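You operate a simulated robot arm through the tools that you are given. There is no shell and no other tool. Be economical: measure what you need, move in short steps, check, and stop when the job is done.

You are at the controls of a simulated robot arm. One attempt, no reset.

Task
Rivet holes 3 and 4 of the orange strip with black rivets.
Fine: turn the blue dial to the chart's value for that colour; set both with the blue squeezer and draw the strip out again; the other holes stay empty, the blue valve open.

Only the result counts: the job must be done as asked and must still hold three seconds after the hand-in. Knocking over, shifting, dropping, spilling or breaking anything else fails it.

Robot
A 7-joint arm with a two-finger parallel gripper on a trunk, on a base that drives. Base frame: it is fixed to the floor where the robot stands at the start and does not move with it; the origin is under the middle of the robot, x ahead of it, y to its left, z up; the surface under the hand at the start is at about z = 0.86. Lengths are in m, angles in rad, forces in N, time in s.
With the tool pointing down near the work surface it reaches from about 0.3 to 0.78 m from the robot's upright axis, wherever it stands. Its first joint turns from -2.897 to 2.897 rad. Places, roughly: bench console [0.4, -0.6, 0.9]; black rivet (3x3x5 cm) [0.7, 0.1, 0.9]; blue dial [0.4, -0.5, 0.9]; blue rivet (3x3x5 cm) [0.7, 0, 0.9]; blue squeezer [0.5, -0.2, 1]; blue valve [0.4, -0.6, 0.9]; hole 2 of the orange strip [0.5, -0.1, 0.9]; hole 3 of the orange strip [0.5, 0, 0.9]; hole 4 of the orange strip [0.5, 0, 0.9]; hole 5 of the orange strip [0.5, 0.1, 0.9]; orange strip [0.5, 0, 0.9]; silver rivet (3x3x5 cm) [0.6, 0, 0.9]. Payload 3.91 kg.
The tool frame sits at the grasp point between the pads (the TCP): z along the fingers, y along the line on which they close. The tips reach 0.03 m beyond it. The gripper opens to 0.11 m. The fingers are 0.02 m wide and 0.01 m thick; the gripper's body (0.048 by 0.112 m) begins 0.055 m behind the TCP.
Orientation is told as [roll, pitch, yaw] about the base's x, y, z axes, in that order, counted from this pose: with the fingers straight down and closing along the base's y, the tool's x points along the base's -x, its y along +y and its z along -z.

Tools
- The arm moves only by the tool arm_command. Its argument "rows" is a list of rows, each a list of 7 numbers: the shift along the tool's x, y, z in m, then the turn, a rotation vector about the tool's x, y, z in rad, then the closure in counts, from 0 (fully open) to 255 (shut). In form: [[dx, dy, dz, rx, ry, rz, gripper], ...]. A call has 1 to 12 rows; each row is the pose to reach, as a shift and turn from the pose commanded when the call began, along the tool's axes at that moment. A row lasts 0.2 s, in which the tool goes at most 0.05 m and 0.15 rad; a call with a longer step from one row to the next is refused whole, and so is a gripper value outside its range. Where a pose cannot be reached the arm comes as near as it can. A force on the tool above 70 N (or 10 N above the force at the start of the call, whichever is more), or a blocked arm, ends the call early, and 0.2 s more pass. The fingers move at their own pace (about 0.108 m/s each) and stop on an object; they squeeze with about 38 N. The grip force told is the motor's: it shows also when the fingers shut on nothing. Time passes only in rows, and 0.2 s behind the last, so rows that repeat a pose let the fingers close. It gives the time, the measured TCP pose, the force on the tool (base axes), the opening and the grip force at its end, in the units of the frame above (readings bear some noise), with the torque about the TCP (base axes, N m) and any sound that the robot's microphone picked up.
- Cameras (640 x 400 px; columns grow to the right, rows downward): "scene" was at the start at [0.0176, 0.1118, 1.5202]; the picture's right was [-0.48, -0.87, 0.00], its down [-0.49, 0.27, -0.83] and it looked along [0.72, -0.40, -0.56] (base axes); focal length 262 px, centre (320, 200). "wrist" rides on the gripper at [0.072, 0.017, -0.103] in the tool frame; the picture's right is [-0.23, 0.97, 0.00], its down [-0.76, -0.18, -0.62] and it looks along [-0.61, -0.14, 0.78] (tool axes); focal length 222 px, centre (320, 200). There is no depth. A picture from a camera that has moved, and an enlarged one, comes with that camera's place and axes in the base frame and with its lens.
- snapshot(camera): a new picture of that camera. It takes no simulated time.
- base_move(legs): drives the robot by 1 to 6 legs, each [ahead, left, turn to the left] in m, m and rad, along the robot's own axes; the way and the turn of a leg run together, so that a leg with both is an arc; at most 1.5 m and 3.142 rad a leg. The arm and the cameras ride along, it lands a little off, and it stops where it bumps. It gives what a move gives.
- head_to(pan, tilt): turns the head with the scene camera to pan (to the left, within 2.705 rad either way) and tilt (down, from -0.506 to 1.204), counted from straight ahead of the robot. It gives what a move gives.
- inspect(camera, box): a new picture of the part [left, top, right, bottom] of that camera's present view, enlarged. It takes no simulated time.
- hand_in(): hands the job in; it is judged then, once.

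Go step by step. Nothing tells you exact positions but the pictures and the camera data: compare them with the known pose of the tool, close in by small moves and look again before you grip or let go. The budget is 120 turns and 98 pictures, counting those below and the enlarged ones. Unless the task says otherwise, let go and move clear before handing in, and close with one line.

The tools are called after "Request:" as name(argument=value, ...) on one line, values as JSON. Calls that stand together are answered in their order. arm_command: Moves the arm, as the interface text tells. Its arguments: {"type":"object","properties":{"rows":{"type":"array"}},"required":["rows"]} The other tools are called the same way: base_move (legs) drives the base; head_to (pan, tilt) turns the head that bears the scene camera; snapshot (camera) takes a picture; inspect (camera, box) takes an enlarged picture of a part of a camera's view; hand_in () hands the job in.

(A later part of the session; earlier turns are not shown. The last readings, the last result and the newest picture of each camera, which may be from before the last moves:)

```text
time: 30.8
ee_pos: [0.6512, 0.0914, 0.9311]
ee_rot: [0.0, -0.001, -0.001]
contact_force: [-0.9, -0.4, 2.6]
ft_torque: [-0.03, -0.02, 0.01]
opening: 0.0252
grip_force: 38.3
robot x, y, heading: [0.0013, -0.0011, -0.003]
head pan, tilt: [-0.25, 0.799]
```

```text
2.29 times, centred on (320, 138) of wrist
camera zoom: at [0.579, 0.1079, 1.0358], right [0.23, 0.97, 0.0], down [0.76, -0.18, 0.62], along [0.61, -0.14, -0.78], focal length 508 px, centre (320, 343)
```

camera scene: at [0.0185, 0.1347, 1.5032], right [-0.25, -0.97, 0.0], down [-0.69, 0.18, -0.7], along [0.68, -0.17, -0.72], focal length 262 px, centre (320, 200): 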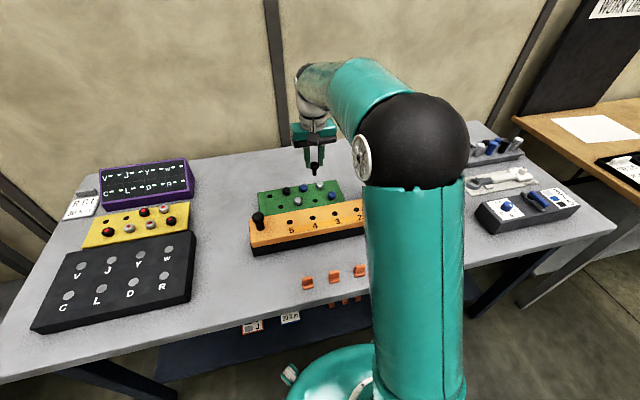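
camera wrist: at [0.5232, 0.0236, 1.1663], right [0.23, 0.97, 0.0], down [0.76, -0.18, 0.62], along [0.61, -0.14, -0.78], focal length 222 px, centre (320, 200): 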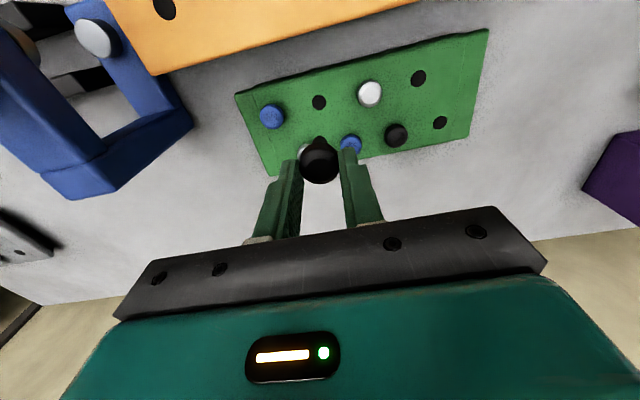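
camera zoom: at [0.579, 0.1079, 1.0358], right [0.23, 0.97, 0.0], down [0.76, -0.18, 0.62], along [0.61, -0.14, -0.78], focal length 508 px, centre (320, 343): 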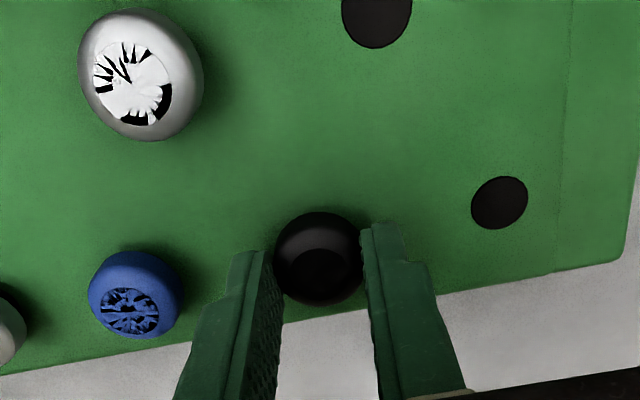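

Same grip as before. Lift and carry to hole 4.

Request:
arm_command(rows=[[0, 0, -0.015, 0, 0, 0, 255], [0, 0, -0.05, 0, 0, 0, 255], [0, 0, -0.1, 0, 0, 0, 255], [0, 0, -0.135, 0, 0, 0, 255], [0.04, -0.013, -0.135, 0, 0, 0, 255], [0.08, -0.026, -0.135, 0, 0, 0, 255], [0.12, -0.039, -0.135, 0, 0, 0, 255], [0.165, -0.0535, -0.135, 0, 0, 0, 255], [0.165, -0.0535, -0.11, 0, 0, 0, 255], [0.165, -0.0535, -0.11, 0, 0, 0, 255]])

Request:
inspect(camera="wrist", box=[180, 50, 460, 225])

```text
time: 33.0
ee_pos: [0.4861, 0.0371, 1.0414]
ee_rot: [0.0, -0.001, -0.003]
contact_force: [-0.2, -0.5, -0.3]
ft_torque: [0.02, 0.01, 0.0]
opening: 0.0251
grip_force: 38.0
robot x, y, heading: [0.001, -0.0033, -0.007]
head pan, tilt: [-0.25, 0.799]
```

```text
2.29 times, centred on (320, 138) of wrist
camera zoom: at [0.4144, 0.0545, 1.1448], right [0.23, 0.97, 0.0], down [0.76, -0.18, 0.62], along [0.61, -0.14, -0.78], focal length 508 px, centre (320, 343)
```

zoom: 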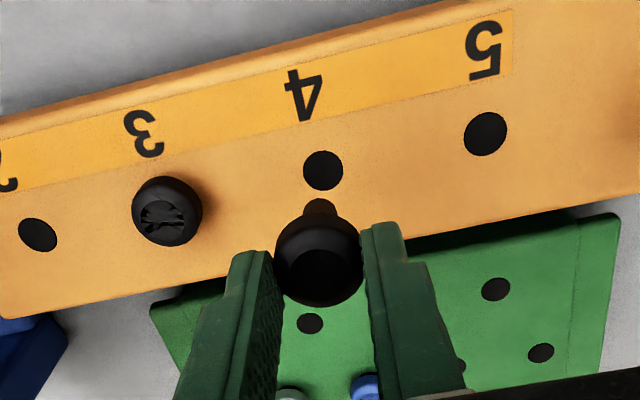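

Hole 4 is about 1.5 mm off in the y direction; correct and lower.

Request:
arm_command(rows=[[0.0008, 0.0015, 0.01, 0, 0, 0, 255], [0.0008, 0.0015, 0.025, 0, 0, 0, 255], [0.0008, 0.0015, 0.034, 0, 0, 0, 255], [0.0008, 0.0015, 0.042, 0, 0, 0, 255], [0.0008, 0.0015, 0.05, 0, 0, 0, 255], [0.0008, 0.0015, 0.056, 0, 0, 0, 255], [0.0008, 0.0015, 0.062, 0, 0, 0, 255]])

Request:
inspect(camera="wrist", box=[180, 50, 460, 225])

```text
time: 34.6
ee_pos: [0.4862, 0.0383, 0.9796]
ee_rot: [-0.001, -0.002, 0.0]
contact_force: [0.2, -0.6, -0.4]
ft_torque: [0.02, 0.02, -0.02]
opening: 0.0251
grip_force: 38.2
robot x, y, heading: [-0.0015, 0.0002, 0.002]
head pan, tilt: [-0.25, 0.799]
```

```text
2.29 times, centred on (320, 138) of wrist
camera zoom: at [0.4132, 0.0563, 1.0829], right [0.23, 0.97, 0.0], down [0.76, -0.18, 0.62], along [0.61, -0.14, -0.78], focal length 508 px, centre (320, 343)
```

zoom: 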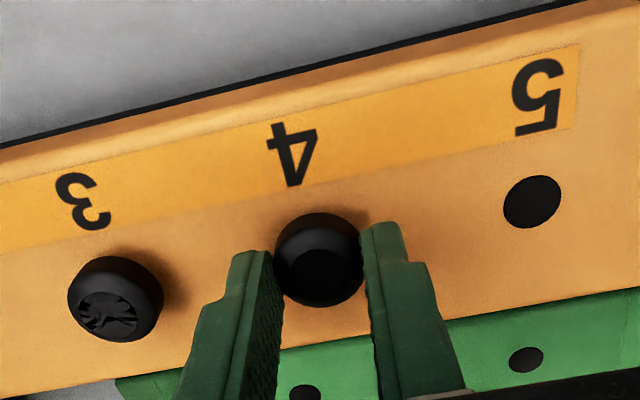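

In without contact. I'll release, rise, and then study the squeezer.

Request:
arm_command(rows=[[0, 0, 0.001, 0, 0, 0, 200], [0, 0, 0.001, 0, 0, 0, 139], [0, 0, 0.001, 0, 0, 0, 139], [0, 0, -0.02, 0, 0, 0, 139], [0, 0, -0.06, 0, 0, 0, 139], [0, 0, -0.1, 0, 0, 0, 139], [0.04, -0.03, -0.1, 0, 0, 0, 139], [0.08, -0.06, -0.1, 0, 0, 0, 139], [0.12, -0.09, -0.1, 0, 0, 0, 139], [0.14, -0.13, -0.1, 0, 0, 0, 139], [0.15, -0.17, -0.1, 0, 0, 0, 139], [0.15, -0.21, -0.1, 0, 0, 0, 139]])

Request:
snapshot(camera="wrist")

Request:
inspect(camera="scene", box=[240, 140, 400, 260])

```text
time: 37.2
ee_pos: [0.3351, -0.1721, 1.0786]
ee_rot: [-0.001, 0.001, 0.0]
contact_force: [0.1, 0.0, -0.4]
ft_torque: [-0.03, 0.0, -0.02]
opening: 0.0502
grip_force: 0.1
robot x, y, heading: [0.0057, 0.0028, 0.004]
head pan, tilt: [-0.25, 0.799]
```

```text
55 pictures are left
camera wrist: at [0.262, -0.1542, 1.1821], right [0.23, 0.97, 0.0], down [0.76, -0.18, 0.62], along [0.61, -0.14, -0.78], focal length 222 px, centre (320, 200)
```

wrist: 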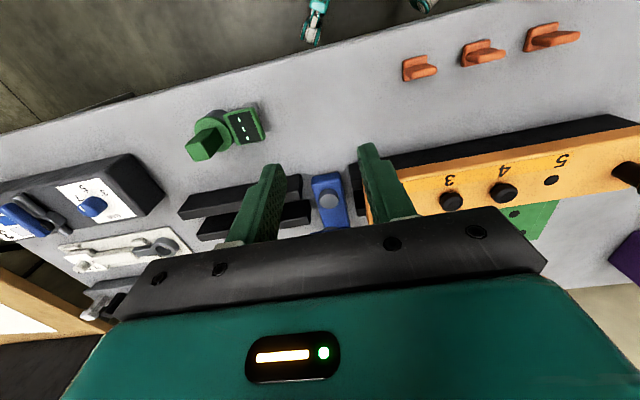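

```text
3.33 times, centred on (320, 200) of scene
camera zoom: at [0.0181, 0.1355, 1.5031], right [-0.25, -0.97, 0.0], down [-0.69, 0.18, -0.7], along [0.68, -0.17, -0.72], focal length 875 px, centre (320, 200)
```

zoom: 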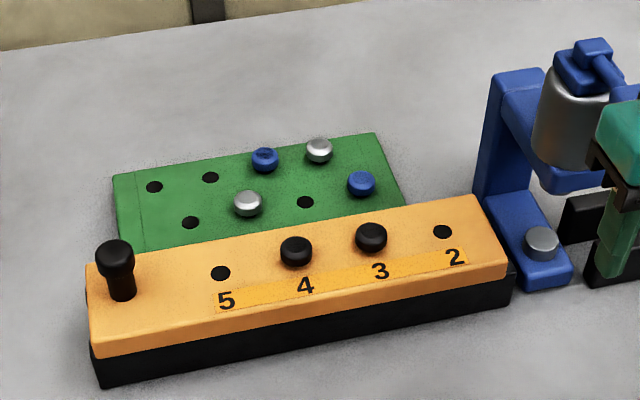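

Both rivets are in holes 3 and 4. I'll take the hand over toward the knob so that the head can see the squeezer.

Request:
arm_command(rows=[[0, 0.02, -0.04, 0, 0, 0, 100], [0, 0.065, -0.06, 0, 0, 0, 100], [-0.01, 0.112, -0.07, 0, 0, 0, 100], [-0.02, 0.16, -0.07, 0, 0, 0, 100], [-0.03, 0.208, -0.07, 0, 0, 0, 100], [-0.04, 0.256, -0.07, 0, 0, 0, 100], [-0.06, 0.3, -0.07, 0, 0, 0, 100], [-0.08, 0.345, -0.07, 0, 0, 0, 100], [-0.1, 0.36, -0.07, 0, 0, 0, 100]])

Request:
head_to(pan=-0.6, tilt=0.8)

Request:
snapshot(camera="scene")

Request:
snapshot(camera="wrist")

```text
time: 39.2
ee_pos: [0.4352, 0.1894, 1.1504]
ee_rot: [-0.001, -0.001, -0.004]
contact_force: [-0.6, 0.7, 0.5]
ft_torque: [-0.01, -0.03, 0.01]
opening: 0.0668
grip_force: 0.0
robot x, y, heading: [0.0005, 0.0007, 0.003]
head pan, tilt: [-0.25, 0.799]
```

```text
time: 40.0
ee_pos: [0.4365, 0.1897, 1.1497]
ee_rot: [0.001, -0.001, -0.004]
contact_force: [-0.8, -0.9, 0.0]
ft_torque: [0.02, 0.01, 0.0]
opening: 0.067
grip_force: 0.0
robot x, y, heading: [0.0, -0.0036, -0.004]
head pan, tilt: [-0.6, 0.799]
```

```text
53 pictures are left
camera scene: at [0.007, 0.1091, 1.5032], right [-0.56, -0.83, 0.0], down [-0.59, 0.4, -0.7], along [0.58, -0.39, -0.72], focal length 262 px, centre (320, 200)
```

scene: 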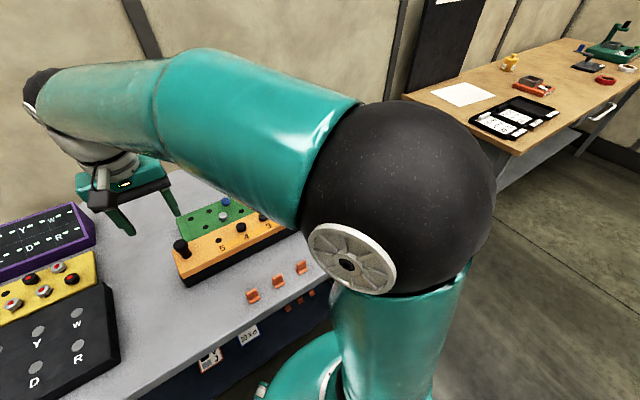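

```text
52 pictures are left
camera wrist: at [0.363, 0.2064, 1.253], right [0.23, 0.97, 0.0], down [0.76, -0.18, 0.62], along [0.61, -0.14, -0.78], focal length 222 px, centre (320, 200)
```

wrist: 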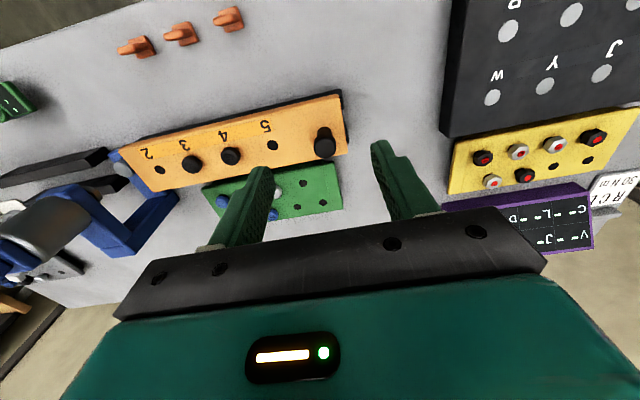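

The head can't see past the arm here, but I can work by the wrist camera. I'll zoom in on the knob and the squeezer.

Request:
inspect(camera="wrist", box=[220, 70, 400, 180])

Request:
inspect(camera="wrist", box=[0, 120, 200, 290])

```text
3.56 times, centred on (310, 125) of wrist
camera zoom: at [0.363, 0.2064, 1.253], right [0.23, 0.97, 0.0], down [0.76, -0.18, 0.62], along [0.61, -0.14, -0.78], focal length 790 px, centre (356, 467)
```

zoom: 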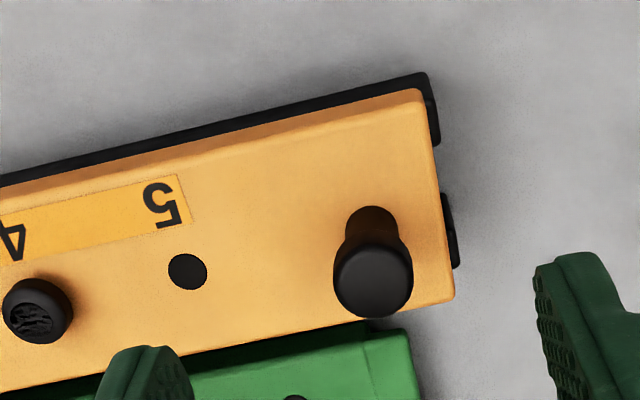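

```text
2.35 times, centred on (100, 205) of wrist
camera zoom: at [0.363, 0.2064, 1.253], right [0.23, 0.97, 0.0], down [0.76, -0.18, 0.62], along [0.61, -0.14, -0.78], focal length 523 px, centre (838, 188)
```

zoom: 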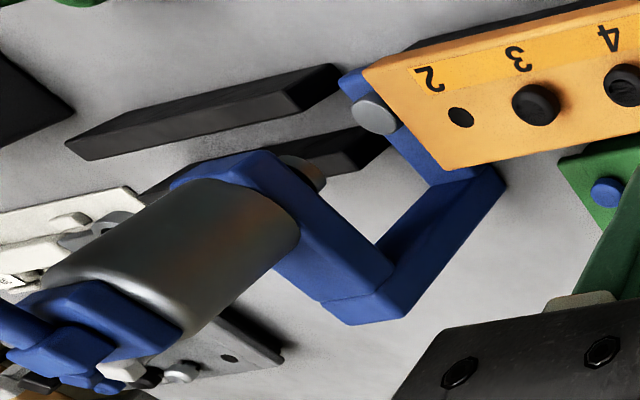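

The knob is at about (0.485, 0.186), top z≈0.993. I'll descend over it.

Request:
arm_command(rows=[[-0.03, -0.002, 0.03, 0, 0, 0, 110], [-0.049, -0.0035, 0.07, 0, 0, 0, 110], [-0.049, -0.0035, 0.11, 0, 0, 0, 110], [-0.049, -0.0035, 0.13, 0, 0, 0, 110], [-0.049, -0.0035, 0.13, 0, 0, 0, 110]])

Request:
inspect(camera="wrist", box=[180, 50, 460, 225])

```text
time: 41.2
ee_pos: [0.4857, 0.1846, 1.02]
ee_rot: [0.0, -0.001, 0.001]
contact_force: [-1.0, 0.3, 0.2]
ft_torque: [-0.02, 0.01, -0.03]
opening: 0.0628
grip_force: 0.1
robot x, y, heading: [-0.0031, 0.0016, -0.003]
head pan, tilt: [-0.6, 0.799]
```

```text
2.29 times, centred on (320, 138) of wrist
camera zoom: at [0.413, 0.2025, 1.1237], right [0.23, 0.97, 0.0], down [0.76, -0.18, 0.62], along [0.61, -0.14, -0.78], focal length 508 px, centre (320, 343)
```

zoom: 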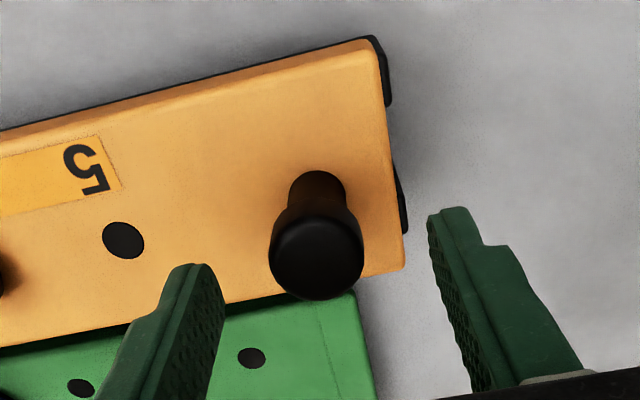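

Aligned. Descend and grip the knob.

Request:
arm_command(rows=[[0.001, -0.001, 0.02, 0, 0, 0, 110], [0.001, -0.001, 0.04, 0, 0, 0, 110], [0.001, -0.001, 0.04, 0, 0, 0, 180], [0.001, -0.001, 0.04, 0, 0, 0, 255], [0.001, -0.001, 0.04, 0, 0, 0, 255]])

Request:
inspect(camera="wrist", box=[180, 50, 460, 225])

```text
time: 42.4
ee_pos: [0.4831, 0.1826, 0.9795]
ee_rot: [-0.003, 0.0, -0.002]
contact_force: [-7.8, -5.6, 1.3]
ft_torque: [-0.04, -0.77, 0.02]
opening: 0.03
grip_force: 44.8
robot x, y, heading: [-0.0002, -0.0009, 0.003]
head pan, tilt: [-0.6, 0.799]
```

```text
2.29 times, centred on (320, 138) of wrist
camera zoom: at [0.411, 0.2008, 1.0831], right [0.23, 0.97, 0.0], down [0.76, -0.18, 0.62], along [0.61, -0.14, -0.78], focal length 508 px, centre (320, 343)
```

zoom: 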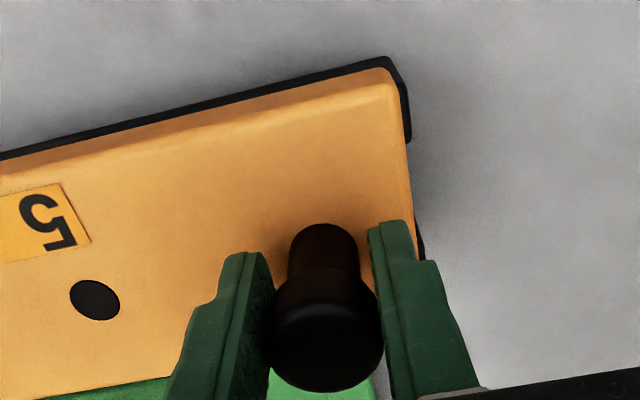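

Gripped at 30 mm. A short test push of the strip toward the squeezer.

Request:
arm_command(rows=[[0, -0.01, 0, 0, 0, 0, 255], [0, -0.02, 0, 0, 0, 0, 255], [0, -0.03, 0, 0, 0, 0, 255], [0, -0.03, 0, 0, 0, 0, 255]])

Request:
snapshot(camera="wrist")

```text
time: 43.4
ee_pos: [0.4832, 0.1529, 0.9789]
ee_rot: [-0.001, 0.0, -0.001]
contact_force: [-14.8, 1.0, 3.6]
ft_torque: [0.01, 0.29, 0.22]
opening: 0.0298
grip_force: 45.1
robot x, y, heading: [0.0019, 0.0007, 0.002]
head pan, tilt: [-0.6, 0.799]
```

```text
47 pictures are left
camera wrist: at [0.4108, 0.1707, 1.0831], right [0.23, 0.97, 0.0], down [0.76, -0.18, 0.62], along [0.61, -0.14, -0.78], focal length 222 px, centre (320, 200)
```

wrist: 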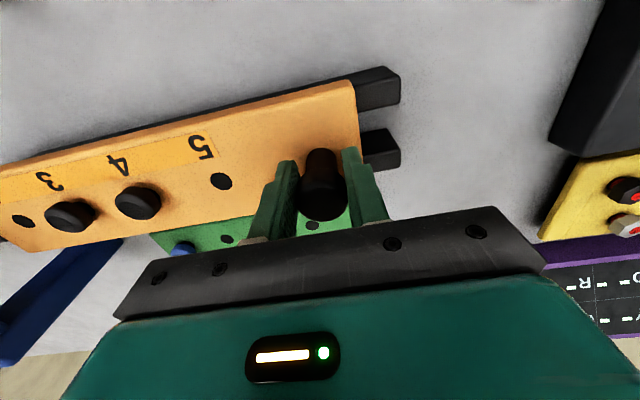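

It slides freely. I'll follow the guide's slight angle and push on by 10 cm, then look.

Request:
arm_command(rows=[[0.001, -0.015, 0, 0, 0, 0, 255], [0.0013, -0.03, 0, 0, 0, 0, 255], [0.0016, -0.045, 0, 0, 0, 0, 255], [0.0019, -0.06, 0, 0, 0, 0, 255], [0.0022, -0.075, 0, 0, 0, 0, 255], [0.0025, -0.09, 0, 0, 0, 0, 255], [0.0027, -0.1, 0, 0, 0, 0, 255], [0.0027, -0.1, 0, 0, 0, 0, 255]])

Request:
snapshot(camera="wrist")

Request:
snapshot(camera="scene")

```text
time: 45.2
ee_pos: [0.4833, 0.0537, 0.9788]
ee_rot: [0.0, -0.002, -0.001]
contact_force: [20.5, -2.3, -18.8]
ft_torque: [0.0, -0.17, 0.04]
opening: 0.03
grip_force: 45.4
robot x, y, heading: [0.0004, 0.0013, 0.004]
head pan, tilt: [-0.6, 0.799]
```

```text
46 pictures are left
camera wrist: at [0.4098, 0.071, 1.083], right [0.23, 0.97, 0.0], down [0.76, -0.18, 0.62], along [0.61, -0.14, -0.78], focal length 222 px, centre (320, 200)
```

wrist: 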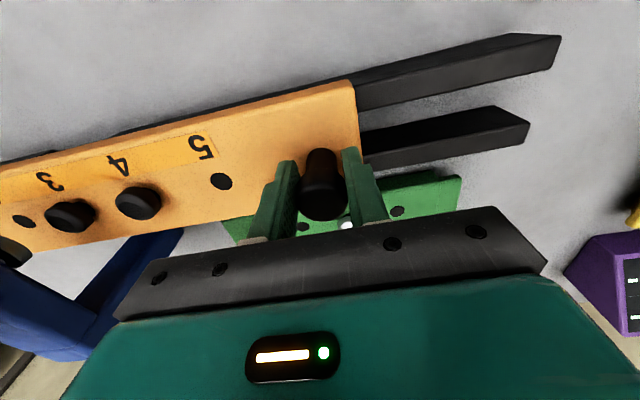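

```text
45 pictures are left
camera scene: at [0.0077, 0.109, 1.5032], right [-0.56, -0.83, 0.0], down [-0.59, 0.41, -0.7], along [0.57, -0.39, -0.72], focal length 262 px, centre (320, 200)
```

scene: 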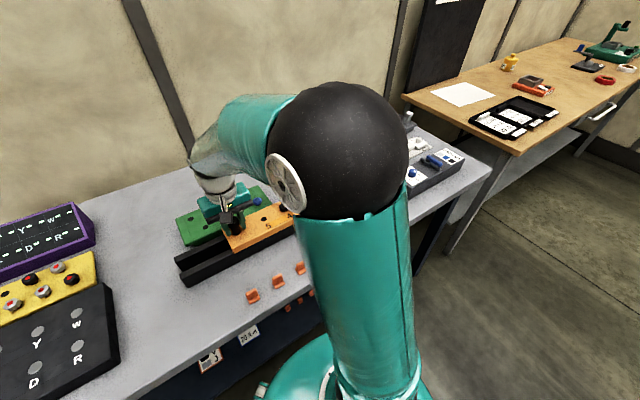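

The guide runs straight along y, so I'll undo the x correction and push the last 33 mm for hole 3.

Request:
arm_command(rows=[[-0.002, 0, 0, 0, 0, 0, 255], [-0.002, -0.012, 0, 0, 0, 0, 255], [-0.002, -0.022, 0, 0, 0, 0, 255], [-0.002, -0.028, 0, 0, 0, 0, 255], [-0.002, -0.033, 0, 0, 0, 0, 255], [-0.002, -0.033, 0, 0, 0, 0, 255]])

Request:
snapshot(camera="wrist")

Request:
inspect(camera="wrist", box=[0, 120, 200, 370])

```text
time: 46.6
ee_pos: [0.4808, 0.0202, 0.9786]
ee_rot: [-0.003, -0.001, -0.004]
contact_force: [-8.7, -6.6, 6.2]
ft_torque: [-0.1, 1.26, 0.21]
opening: 0.0296
grip_force: 45.0
robot x, y, heading: [-0.0016, 0.0069, 0.001]
head pan, tilt: [-0.6, 0.799]
```

```text
44 pictures are left
camera wrist: at [0.4098, 0.0375, 1.0833], right [0.23, 0.97, 0.0], down [0.76, -0.18, 0.62], along [0.61, -0.14, -0.78], focal length 222 px, centre (320, 200)
```

wrist: 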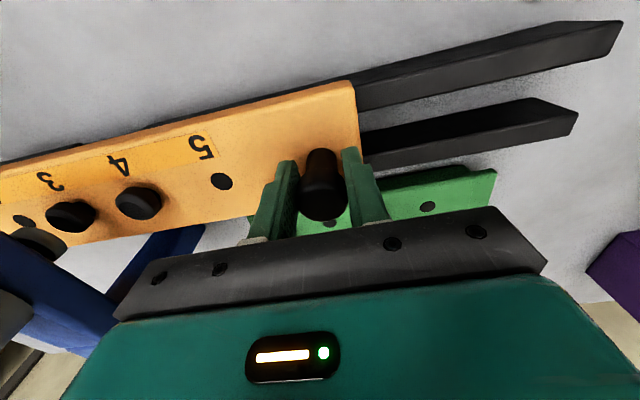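

```text
1.60 times, centred on (100, 245) of wrist
camera zoom: at [0.4098, 0.0375, 1.0833], right [0.23, 0.97, 0.0], down [0.76, -0.18, 0.62], along [0.61, -0.14, -0.78], focal length 355 px, centre (672, 128)
```

zoom: 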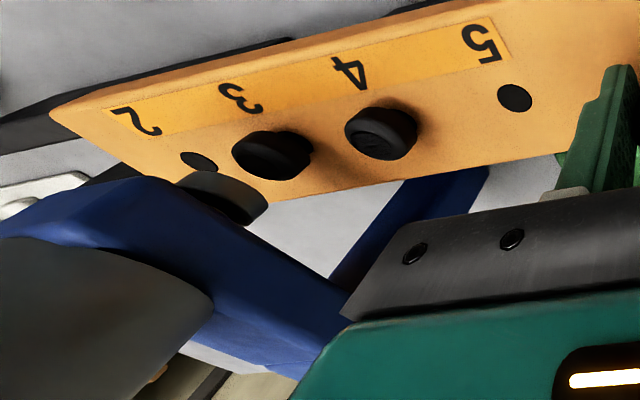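

Hole 3 should now be under the ram (estimated within a few mm). I'll release the knob and back away to verify with the head camera.

Request:
arm_command(rows=[[0, 0, 0, 0, 0, 0, 180], [0, 0, 0, 0, 0, 0, 110], [0, 0, 0, 0, 0, 0, 110], [0, 0, -0.03, 0, 0, 0, 110], [0, 0, -0.07, 0, 0, 0, 110], [0, 0, -0.115, 0, 0, 0, 110], [0.02, 0, -0.16, 0, 0, 0, 110], [0.06, -0.01, -0.18, 0, 0, 0, 160], [0.1, -0.02, -0.2, 0, 0, 0, 200], [0.13, -0.05, -0.22, 0, 0, 0, 255], [0.15, -0.09, -0.22, 0, 0, 0, 255], [0.17, -0.13, -0.22, 0, 0, 0, 255]])

Request:
arm_command(rows=[[0, -0.045, 0, 0, 0, 0, 255], [0, -0.09, 0, 0, 0, 0, 255], [0, -0.135, 0, 0, 0, 0, 255], [0, -0.18, 0, 0, 0, 0, 255], [0, -0.225, 0, 0, 0, 0, 255], [0.02, -0.27, 0, 0, 0, 0, 255], [0.03, -0.315, 0, 0, 0, 0, 255], [0.04, -0.36, 0, 0, 0, 0, 255], [0.04, -0.4, 0, 0, 0, 0, 255]])

Request:
head_to(pan=-0.9, tilt=0.7)

Request:
snapshot(camera="scene")

```text
time: 49.2
ee_pos: [0.3145, -0.108, 1.1988]
ee_rot: [-0.002, 0.0, 0.001]
contact_force: [-0.1, -0.3, 0.6]
ft_torque: [-0.02, 0.02, 0.01]
opening: 0.0
grip_force: 37.9
robot x, y, heading: [-0.0042, 0.0004, 0.002]
head pan, tilt: [-0.6, 0.799]
```

```text
time: 51.2
ee_pos: [0.2724, -0.5073, 1.1987]
ee_rot: [-0.002, -0.001, 0.0]
contact_force: [-0.3, -0.2, 0.6]
ft_torque: [-0.06, -0.02, 0.0]
opening: 0.0
grip_force: 37.6
robot x, y, heading: [-0.0005, 0.0015, 0.005]
head pan, tilt: [-0.6, 0.799]
```

```text
time: 52.0
ee_pos: [0.272, -0.508, 1.1972]
ee_rot: [0.0, 0.001, -0.003]
contact_force: [0.3, 0.6, -0.4]
ft_torque: [-0.04, 0.0, 0.01]
opening: 0.0
grip_force: 37.1
robot x, y, heading: [-0.0033, 0.0013, 0.001]
head pan, tilt: [-0.901, 0.7]
```

```text
42 pictures are left
camera scene: at [-0.0068, 0.0883, 1.5114], right [-0.78, -0.62, 0.0], down [-0.4, 0.5, -0.76], along [0.48, -0.6, -0.64], focal length 262 px, centre (320, 200)
```

scene: 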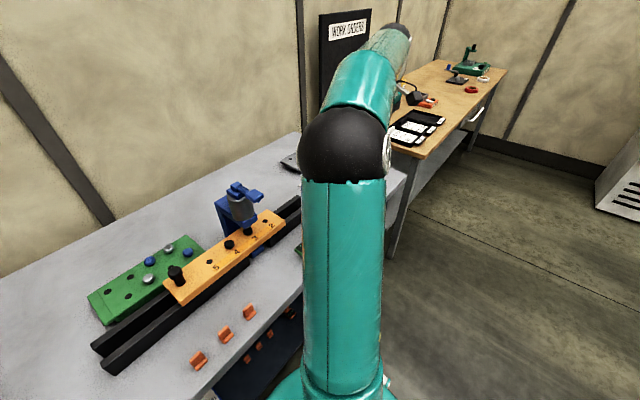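

Request:
inspect(camera="scene", box=[190, 165, 310, 275])

Request:
inspect(camera="wrist", box=[400, 60, 640, 260])

```text
3.64 times, centred on (250, 220) of scene
camera zoom: at [-0.0068, 0.0883, 1.5114], right [-0.78, -0.62, 0.0], down [-0.4, 0.5, -0.76], along [0.48, -0.6, -0.64], focal length 954 px, centre (574, 127)
```

zoom: 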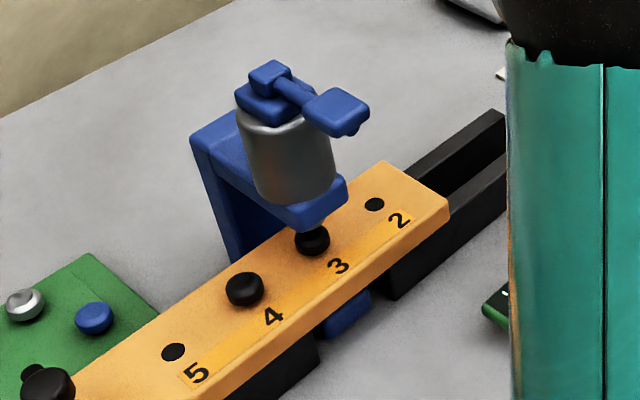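

```text
2.00 times, centred on (520, 160) of wrist
camera zoom: at [0.2, -0.4901, 1.3026], right [0.23, 0.97, 0.0], down [0.76, -0.18, 0.62], along [0.61, -0.14, -0.78], focal length 444 px, centre (-80, 280)
```

zoom: 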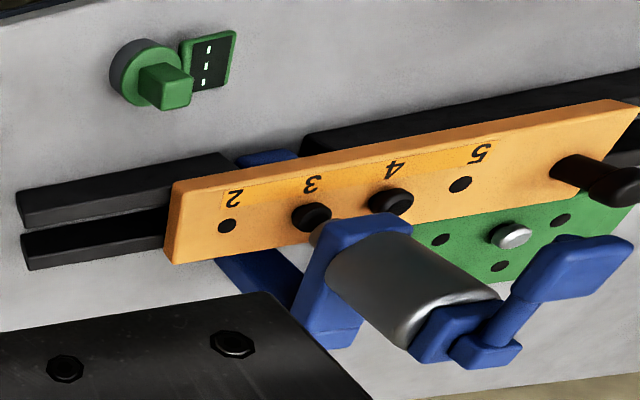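

Rivet 3 and the ram axis agree within ~2 mm. The lever's paddle is at about (0.413, -0.193, 1.125), hinged at the top of the ram; I'll bring the closed fingers above it.

Request:
arm_command(rows=[[-0.015, 0.04, 0, 0, 0, 0, 255], [-0.03, 0.08, 0, 0, 0, 0, 255], [-0.045, 0.12, 0, 0, 0, 0, 255], [-0.06, 0.16, 0, 0, 0, 0, 255], [-0.08, 0.2, 0, 0, 0, 0, 255], [-0.1, 0.24, 0, 0, 0, 0, 255], [-0.12, 0.28, 0, 0, 0, 0, 255], [-0.139, 0.315, 0, 0, 0, 0, 255], [-0.139, 0.315, 0, 0, 0, 0, 255]])

Request:
snapshot(camera="wrist")

Request:
snapshot(camera="scene")

```text
time: 54.0
ee_pos: [0.4118, -0.1913, 1.1988]
ee_rot: [-0.002, 0.0, -0.001]
contact_force: [0.9, -0.3, -0.5]
ft_torque: [-0.04, 0.02, 0.0]
opening: 0.0
grip_force: 37.5
robot x, y, heading: [-0.0016, -0.0019, 0.003]
head pan, tilt: [-0.901, 0.7]
```

```text
39 pictures are left
camera wrist: at [0.3399, -0.1745, 1.303], right [0.23, 0.97, 0.0], down [0.76, -0.18, 0.62], along [0.61, -0.14, -0.78], focal length 222 px, centre (320, 200)
```

wrist: 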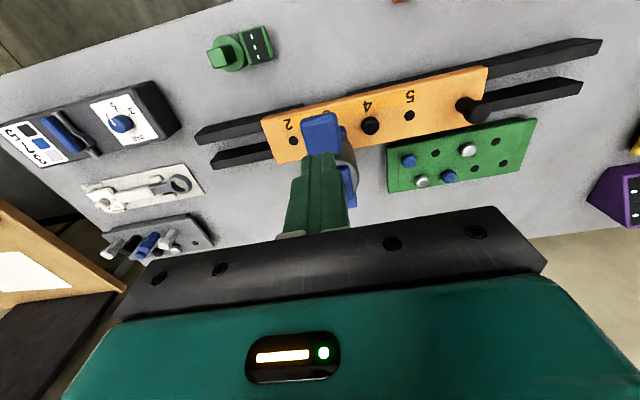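

```text
38 pictures are left
camera scene: at [-0.0065, 0.0885, 1.5114], right [-0.78, -0.62, 0.0], down [-0.4, 0.5, -0.76], along [0.47, -0.6, -0.64], focal length 262 px, centre (320, 200)
```

scene: 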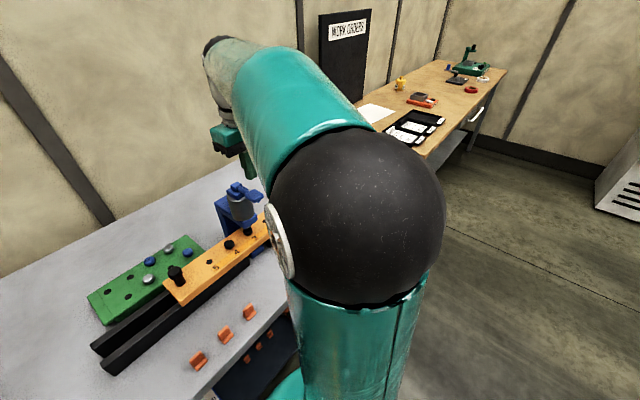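

The paddle is right below the fingertips. I'll descend gently and watch force and sound.

Request:
arm_command(rows=[[0, 0, 0.015, 0, 0, 0, 255], [0, 0, 0.025, 0, 0, 0, 255], [0, 0, 0.032, 0, 0, 0, 255], [0, 0, 0.038, 0, 0, 0, 255], [0, 0, 0.044, 0, 0, 0, 255], [0, 0, 0.05, 0, 0, 0, 255]])

Request:
inspect(camera="wrist", box=[240, 70, 420, 220])

```text
time: 55.4
ee_pos: [0.4104, -0.1932, 1.1494]
ee_rot: [0.0, 0.001, -0.001]
contact_force: [-2.2, -0.2, 3.3]
ft_torque: [-0.01, -0.05, 0.03]
opening: 0.0001
grip_force: 37.7
robot x, y, heading: [-0.0001, 0.0012, -0.001]
head pan, tilt: [-0.901, 0.7]
```

```text
2.67 times, centred on (330, 145) of wrist
camera zoom: at [0.3388, -0.176, 1.2534], right [0.23, 0.97, 0.0], down [0.76, -0.18, 0.62], along [0.61, -0.14, -0.78], focal length 592 px, centre (293, 347)
```

zoom: 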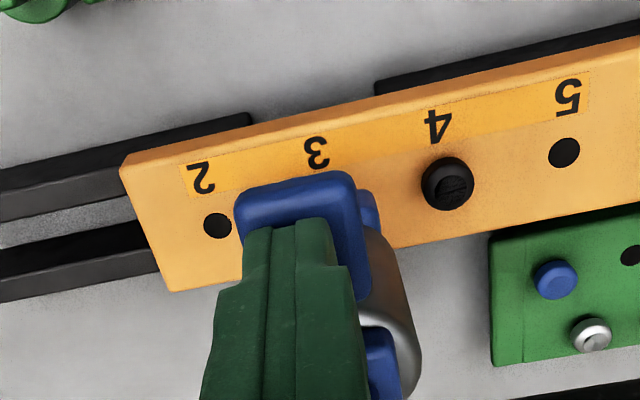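

Light contact. Press further.

Request:
arm_command(rows=[[0, 0, 0.004, 0, 0, 0, 255], [0, 0, 0.008, 0, 0, 0, 255], [0, 0, 0.012, 0, 0, 0, 255], [0, 0, 0.016, 0, 0, 0, 255], [0, 0, 0.02, 0, 0, 0, 255], [0, 0, 0.024, 0, 0, 0, 255], [0, 0, 0.028, 0, 0, 0, 255], [0, 0, 0.028, 0, 0, 0, 255]])

Request:
inspect(camera="wrist", box=[240, 70, 420, 220])

```text
time: 57.0
ee_pos: [0.4128, -0.1943, 1.13]
ee_rot: [-0.004, -0.017, -0.001]
contact_force: [-15.4, 5.7, 25.0]
ft_torque: [0.2, 0.18, -0.01]
opening: 0.0
grip_force: 37.9
robot x, y, heading: [-0.0003, -0.0012, 0.003]
head pan, tilt: [-0.901, 0.7]
stopped in row 8: the force on the tool passed its limit at 75 N (the readings are from after the stop); the commanded pose is now the measured one
```

```text
2.67 times, centred on (330, 145) of wrist
camera zoom: at [0.3378, -0.1761, 1.2327], right [0.23, 0.97, 0.0], down [0.75, -0.18, 0.64], along [0.62, -0.15, -0.77], focal length 592 px, centre (293, 347)
```

zoom: 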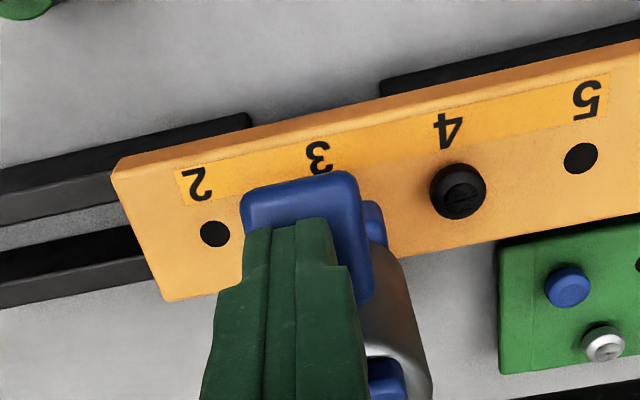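

Request:
inspect(camera="scene", box=[190, 140, 310, 260])

```text
3.33 times, centred on (250, 200) of scene
camera zoom: at [-0.0081, 0.0886, 1.5114], right [-0.78, -0.62, 0.0], down [-0.4, 0.5, -0.77], along [0.48, -0.6, -0.64], focal length 875 px, centre (553, 200)
```

zoom: 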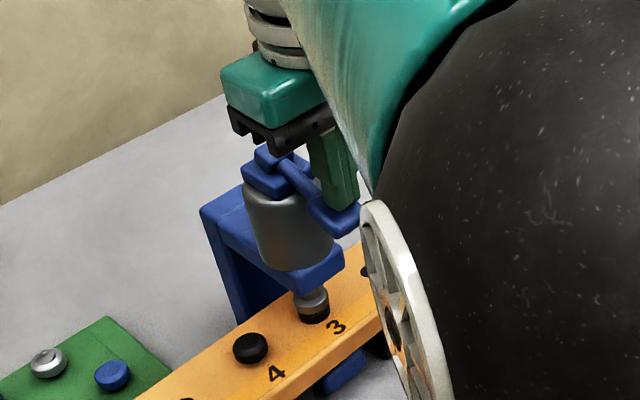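

The ram is down on rivet 3. I'll hold briefly, then raise and check.

Request:
arm_command(rows=[[0, 0, 0.003, 0, 0, 0, 255], [0, 0, 0.003, 0, 0, 0, 255], [0, 0, 0.003, 0, 0, 0, 255], [0, 0, 0.0, -0.004, 0.017, 0, 255], [0, 0, -0.02, -0.004, 0.017, 0, 255], [0, 0, -0.05, -0.004, 0.017, 0, 255], [0, 0, -0.08, -0.004, 0.017, 0, 255], [0, 0, -0.08, -0.004, 0.017, 0, 255]])

Request:
inspect(camera="scene", box=[190, 140, 310, 260])

```text
time: 57.7
ee_pos: [0.4123, -0.1953, 1.13]
ee_rot: [-0.01, -0.026, -0.002]
contact_force: [-12.7, 5.5, 25.8]
ft_torque: [0.21, 0.09, -0.17]
opening: 0.0001
grip_force: 37.9
robot x, y, heading: [-0.0044, -0.0003, -0.004]
head pan, tilt: [-0.901, 0.7]
stopped in row 3: the force on the tool passed its limit at 72 N (the readings are from after the stop); the commanded pose is now the measured one
```

```text
3.33 times, centred on (250, 200) of scene
camera zoom: at [-0.0077, 0.0884, 1.5114], right [-0.78, -0.62, 0.0], down [-0.4, 0.5, -0.77], along [0.48, -0.6, -0.64], focal length 875 px, centre (553, 200)
```

zoom: 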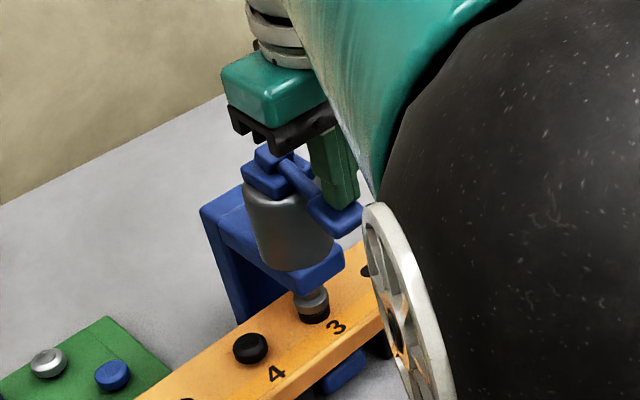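

Held. Now raise and move back a little, to see the ram return.

Request:
arm_command(rows=[[0, 0, -0.01, -0.005, 0.013, 0, 255], [0, 0, -0.03, -0.01, 0.026, 0, 255], [0, 0, -0.06, -0.01, 0.026, 0, 255], [0, 0, -0.09, -0.01, 0.026, 0, 255], [0, 0, -0.09, -0.01, 0.026, 0, 255]])

Request:
inspect(camera="scene", box=[190, 160, 310, 280])

```text
time: 58.9
ee_pos: [0.4131, -0.194, 1.2173]
ee_rot: [0.003, 0.005, -0.003]
contact_force: [0.2, -0.6, 0.5]
ft_torque: [-0.02, -0.01, -0.02]
opening: 0.0
grip_force: 37.6
robot x, y, heading: [0.0019, -0.001, 0.003]
head pan, tilt: [-0.901, 0.7]
```

```text
3.33 times, centred on (250, 220) of scene
camera zoom: at [-0.0073, 0.0882, 1.5114], right [-0.78, -0.62, 0.0], down [-0.4, 0.5, -0.77], along [0.48, -0.6, -0.64], focal length 875 px, centre (553, 133)
```

zoom: 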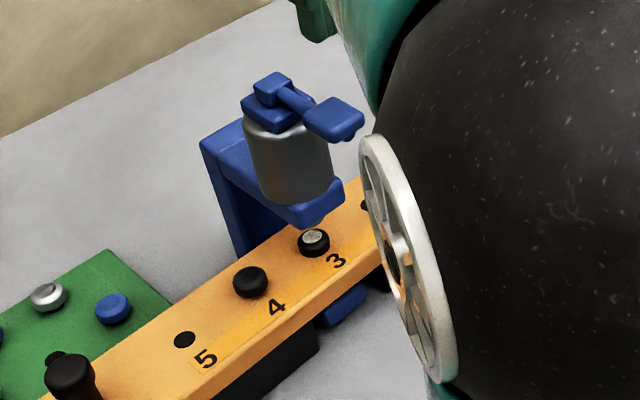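

Rivet 3 now shows the set mark and the ram has returned. Back to the knob, expected at about (0.482, 0.020).

Request:
arm_command(rows=[[0.03, 0.03, 0, -0.003, -0.005, 0, 200], [0.04, 0.075, 0, -0.003, -0.005, 0, 150], [0.03, 0.12, 0, -0.003, -0.005, 0, 110], [0, 0.155, 0, -0.003, -0.005, 0, 110], [-0.03, 0.19, 0, -0.003, -0.005, 0, 110], [-0.06, 0.2135, 0.02, -0.003, -0.005, 0, 110], [-0.07, 0.2135, 0.06, -0.003, -0.005, 0, 110], [-0.07, 0.2135, 0.1, -0.003, -0.005, 0, 110], [-0.07, 0.2135, 0.14, -0.003, -0.005, 0, 110], [-0.07, 0.2135, 0.18, -0.003, -0.005, 0, 110], [-0.07, 0.2135, 0.197, -0.003, -0.005, 0, 110], [-0.07, 0.2135, 0.197, -0.003, -0.005, 0, 110]])

Request:
inspect(camera="wrist", box=[180, 50, 460, 225])

```text
time: 61.5
ee_pos: [0.4819, 0.0198, 1.0214]
ee_rot: [0.006, -0.001, -0.003]
contact_force: [-0.3, 0.4, 0.3]
ft_torque: [0.0, 0.02, -0.01]
opening: 0.0626
grip_force: 0.1
robot x, y, heading: [0.0004, -0.0005, 0.002]
head pan, tilt: [-0.901, 0.7]
```

```text
2.29 times, centred on (320, 138) of wrist
camera zoom: at [0.4098, 0.0366, 1.1245], right [0.23, 0.97, 0.01], down [0.76, -0.18, 0.62], along [0.61, -0.14, -0.78], focal length 508 px, centre (320, 343)
```

zoom: 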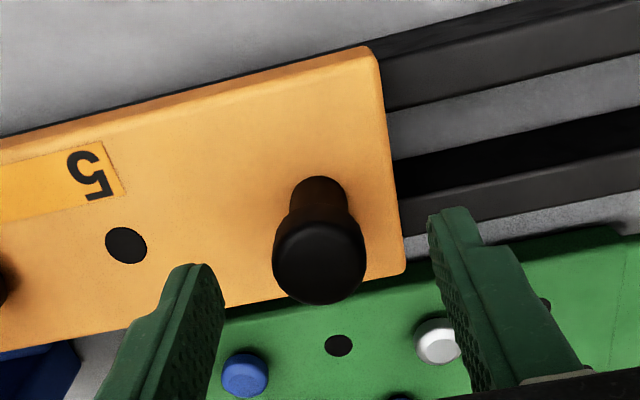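

Aligned. Descend, grip.

Request:
arm_command(rows=[[0, 0, 0.02, 0.006, 0, 0, 110], [0, 0, 0.042, 0.006, 0, 0, 110], [0, 0, 0.042, 0.006, 0, 0, 180], [0, 0, 0.042, 0.006, 0, 0, 255], [0, 0, 0.042, 0.006, 0, 0, 255]])

```text
time: 62.7
ee_pos: [0.4795, 0.0195, 0.9797]
ee_rot: [-0.001, 0.003, -0.001]
contact_force: [-4.8, -6.8, -0.5]
ft_torque: [-0.17, -0.86, -0.14]
opening: 0.0298
grip_force: 45.4
robot x, y, heading: [0.0025, 0.0027, 0.002]
head pan, tilt: [-0.901, 0.7]
```

Gripped. Push 64 mm for hole 4.

Request:
arm_command(rows=[[0, -0.015, 0, 0, 0, 0, 255], [0, -0.03, 0, 0, 0, 0, 255], [0, -0.045, 0, 0, 0, 0, 255], [0, -0.055, 0, 0, 0, 0, 255], [0, -0.0605, 0, 0, 0, 0, 255], [0, -0.0645, 0, 0, 0, 0, 255], [0, -0.0645, 0, 0, 0, 0, 255]])

Request:
inspect(camera="wrist", box=[0, 120, 200, 370])

```text
time: 64.3
ee_pos: [0.4806, -0.0454, 0.9788]
ee_rot: [-0.001, 0.002, -0.004]
contact_force: [-18.4, -6.0, -3.5]
ft_torque: [-0.03, -0.53, 0.01]
opening: 0.0296
grip_force: 45.1
robot x, y, heading: [0.0014, 0.0034, -0.001]
head pan, tilt: [-0.901, 0.7]
```

```text
1.60 times, centred on (100, 245) of wrist
camera zoom: at [0.4083, -0.0273, 1.0831], right [0.23, 0.97, 0.0], down [0.76, -0.18, 0.62], along [0.6, -0.14, -0.78], focal length 355 px, centre (672, 128)
```

zoom: 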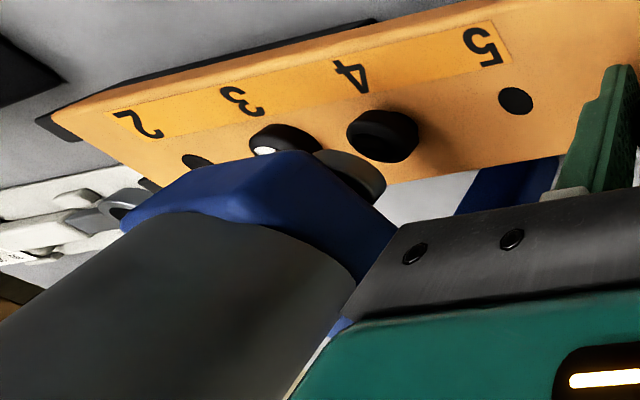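

Release the knob, rise, and go to hover over the lever.

Request:
arm_command(rows=[[0, 0, 0, 0, 0, 0, 180], [0, 0, 0, 0, 0, 0, 110], [0, 0, 0, 0, 0, 0, 110], [0, 0, -0.03, 0, 0, 0, 110], [0, 0, -0.07, 0, 0, 0, 110], [0, 0, -0.115, 0, 0, 0, 110], [0, 0, -0.16, 0, 0, 0, 110], [0.02, 0, -0.2, 0, 0, 0, 110], [0.05, -0.02, -0.22, 0, 0, 0, 180], [0.08, -0.06, -0.22, 0, 0, 0, 255], [0.08, -0.105, -0.22, 0, 0, 0, 255], [0.07, -0.149, -0.22, 0, 0, 0, 255]])

Request:
inspect(camera="scene", box=[190, 160, 310, 280])

Request:
inspect(camera="wrist", box=[220, 50, 460, 220])

```text
time: 66.9
ee_pos: [0.4094, -0.1921, 1.1997]
ee_rot: [0.0, -0.001, 0.001]
contact_force: [-0.7, 0.7, 0.4]
ft_torque: [-0.03, -0.04, -0.03]
opening: 0.0
grip_force: 37.5
robot x, y, heading: [-0.0054, 0.0006, -0.001]
head pan, tilt: [-0.901, 0.7]
```

```text
3.33 times, centred on (250, 220) of scene
camera zoom: at [-0.0075, 0.0889, 1.5114], right [-0.78, -0.62, 0.0], down [-0.4, 0.5, -0.77], along [0.48, -0.6, -0.64], focal length 875 px, centre (553, 133)
```

zoom: 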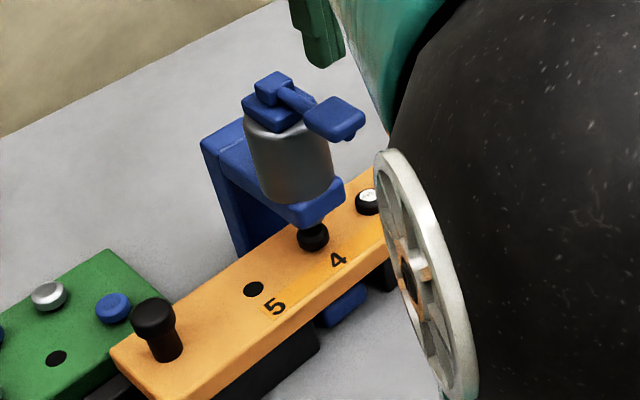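

```text
2.35 times, centred on (340, 135) of wrist
camera zoom: at [0.337, -0.1735, 1.3037], right [0.23, 0.97, 0.0], down [0.76, -0.18, 0.62], along [0.61, -0.14, -0.78], focal length 523 px, centre (273, 353)
```

zoom: 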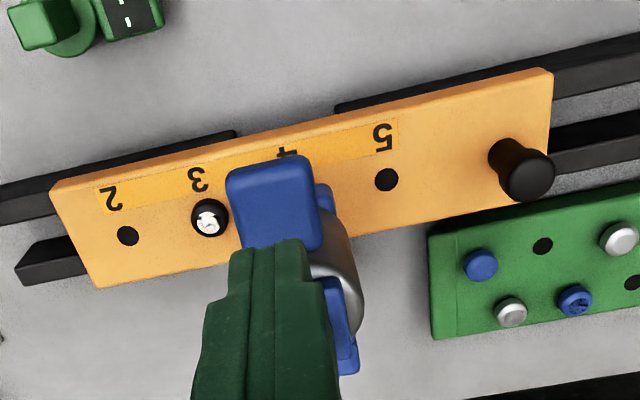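

Rivet 4 sits in the same spot under the ram. Press the lever.

Request:
arm_command(rows=[[0, 0, 0.02, 0, 0, 0, 255], [0, 0, 0.04, 0, 0, 0, 255], [0, 0, 0.052, 0, 0, 0, 255], [0, 0, 0.058, 0, 0, 0, 255], [0, 0, 0.063, 0, 0, 0, 255], [0, 0, 0.068, 0, 0, 0, 255], [0, 0, 0.072, 0, 0, 0, 255], [0, 0, 0.076, 0, 0, 0, 255], [0, 0, 0.079, 0, 0, 0, 255], [0, 0, 0.079, 0, 0, 0, 255]])

Request:
inspect(camera="scene", box=[190, 160, 310, 280])

```text
time: 68.8
ee_pos: [0.41, -0.1941, 1.1291]
ee_rot: [-0.006, -0.017, -0.003]
contact_force: [-14.9, 7.0, 27.0]
ft_torque: [0.23, 0.16, -0.01]
opening: 0.0003
grip_force: 37.4
robot x, y, heading: [0.0025, -0.0011, 0.005]
head pan, tilt: [-0.901, 0.7]
stopped in row 9: the force on the tool passed its limit at 74 N (the readings are from after the stop); the commanded pose is now the measured one
```

```text
3.33 times, centred on (250, 220) of scene
camera zoom: at [-0.0081, 0.0886, 1.5114], right [-0.78, -0.62, 0.0], down [-0.4, 0.5, -0.77], along [0.48, -0.6, -0.64], focal length 875 px, centre (553, 133)
```

zoom: 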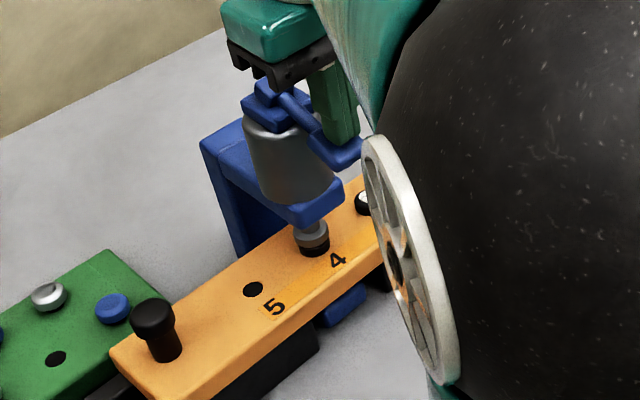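

The ram is down on rivet 4. Hold two rows, then raise.

Request:
arm_command(rows=[[0, 0, 0.0, 0, 0, 0, 255], [0, 0, 0.0, 0, 0, 0, 255], [0, 0, -0.01, -0.003, 0.008, 0, 255], [0, 0, -0.03, -0.006, 0.017, 0, 255], [0, 0, -0.06, -0.006, 0.017, 0, 255], [0, 0, -0.09, -0.006, 0.017, 0, 255], [0, 0, -0.09, -0.006, 0.017, 0, 255]])

Request:
inspect(camera="scene", box=[190, 160, 310, 280])

```text
time: 70.4
ee_pos: [0.4111, -0.1931, 1.2171]
ee_rot: [0.002, 0.004, -0.002]
contact_force: [-0.4, 0.9, 0.5]
ft_torque: [0.01, 0.04, -0.01]
opening: 0.0003
grip_force: 37.3
robot x, y, heading: [0.0001, 0.0023, 0.001]
head pan, tilt: [-0.901, 0.7]
```

```text
3.33 times, centred on (250, 220) of scene
camera zoom: at [-0.0072, 0.0882, 1.5114], right [-0.78, -0.62, 0.0], down [-0.4, 0.5, -0.77], along [0.48, -0.6, -0.64], focal length 875 px, centre (553, 133)
```

zoom: 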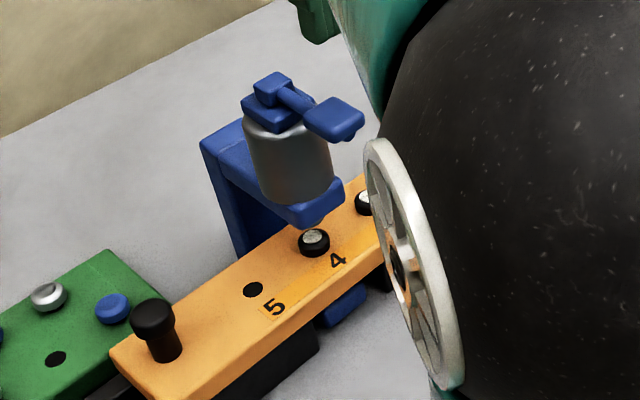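

Both are set. Back to the knob, now expected at about (0.481, -0.045), to draw the strip out.

Request:
arm_command(rows=[[0.03, 0.02, 0, -0.002, -0.004, 0, 200], [0.04, 0.06, 0, -0.002, -0.004, 0, 150], [0.02, 0.1, 0, -0.002, -0.004, 0, 110], [-0.02, 0.125, 0, -0.002, -0.004, 0, 110], [-0.06, 0.145, 0, -0.002, -0.004, 0, 110], [-0.07, 0.148, 0.04, -0.002, -0.004, 0, 110], [-0.07, 0.148, 0.08, -0.002, -0.004, 0, 110], [-0.07, 0.148, 0.12, -0.002, -0.004, 0, 110], [-0.07, 0.148, 0.16, -0.002, -0.004, 0, 110], [-0.07, 0.148, 0.195, -0.002, -0.004, 0, 110], [-0.07, 0.148, 0.195, -0.002, -0.004, 0, 110]])

Request:
inspect(camera="wrist", box=[180, 50, 460, 225])

```text
time: 72.8
ee_pos: [0.4821, -0.0452, 1.0231]
ee_rot: [0.006, 0.0, -0.002]
contact_force: [0.2, -1.0, -0.1]
ft_torque: [0.03, 0.01, 0.0]
opening: 0.0627
grip_force: 0.0
robot x, y, heading: [-0.0014, 0.0009, -0.007]
head pan, tilt: [-0.901, 0.7]
```

```text
2.29 times, centred on (320, 138) of wrist
camera zoom: at [0.4099, -0.0286, 1.1261], right [0.23, 0.97, 0.0], down [0.76, -0.18, 0.62], along [0.61, -0.14, -0.78], focal length 508 px, centre (320, 343)
```

zoom: 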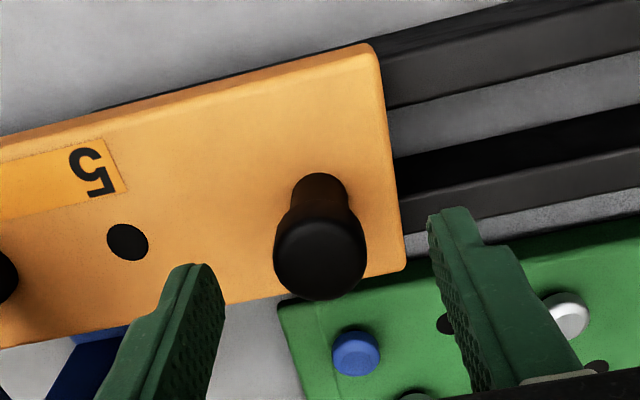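

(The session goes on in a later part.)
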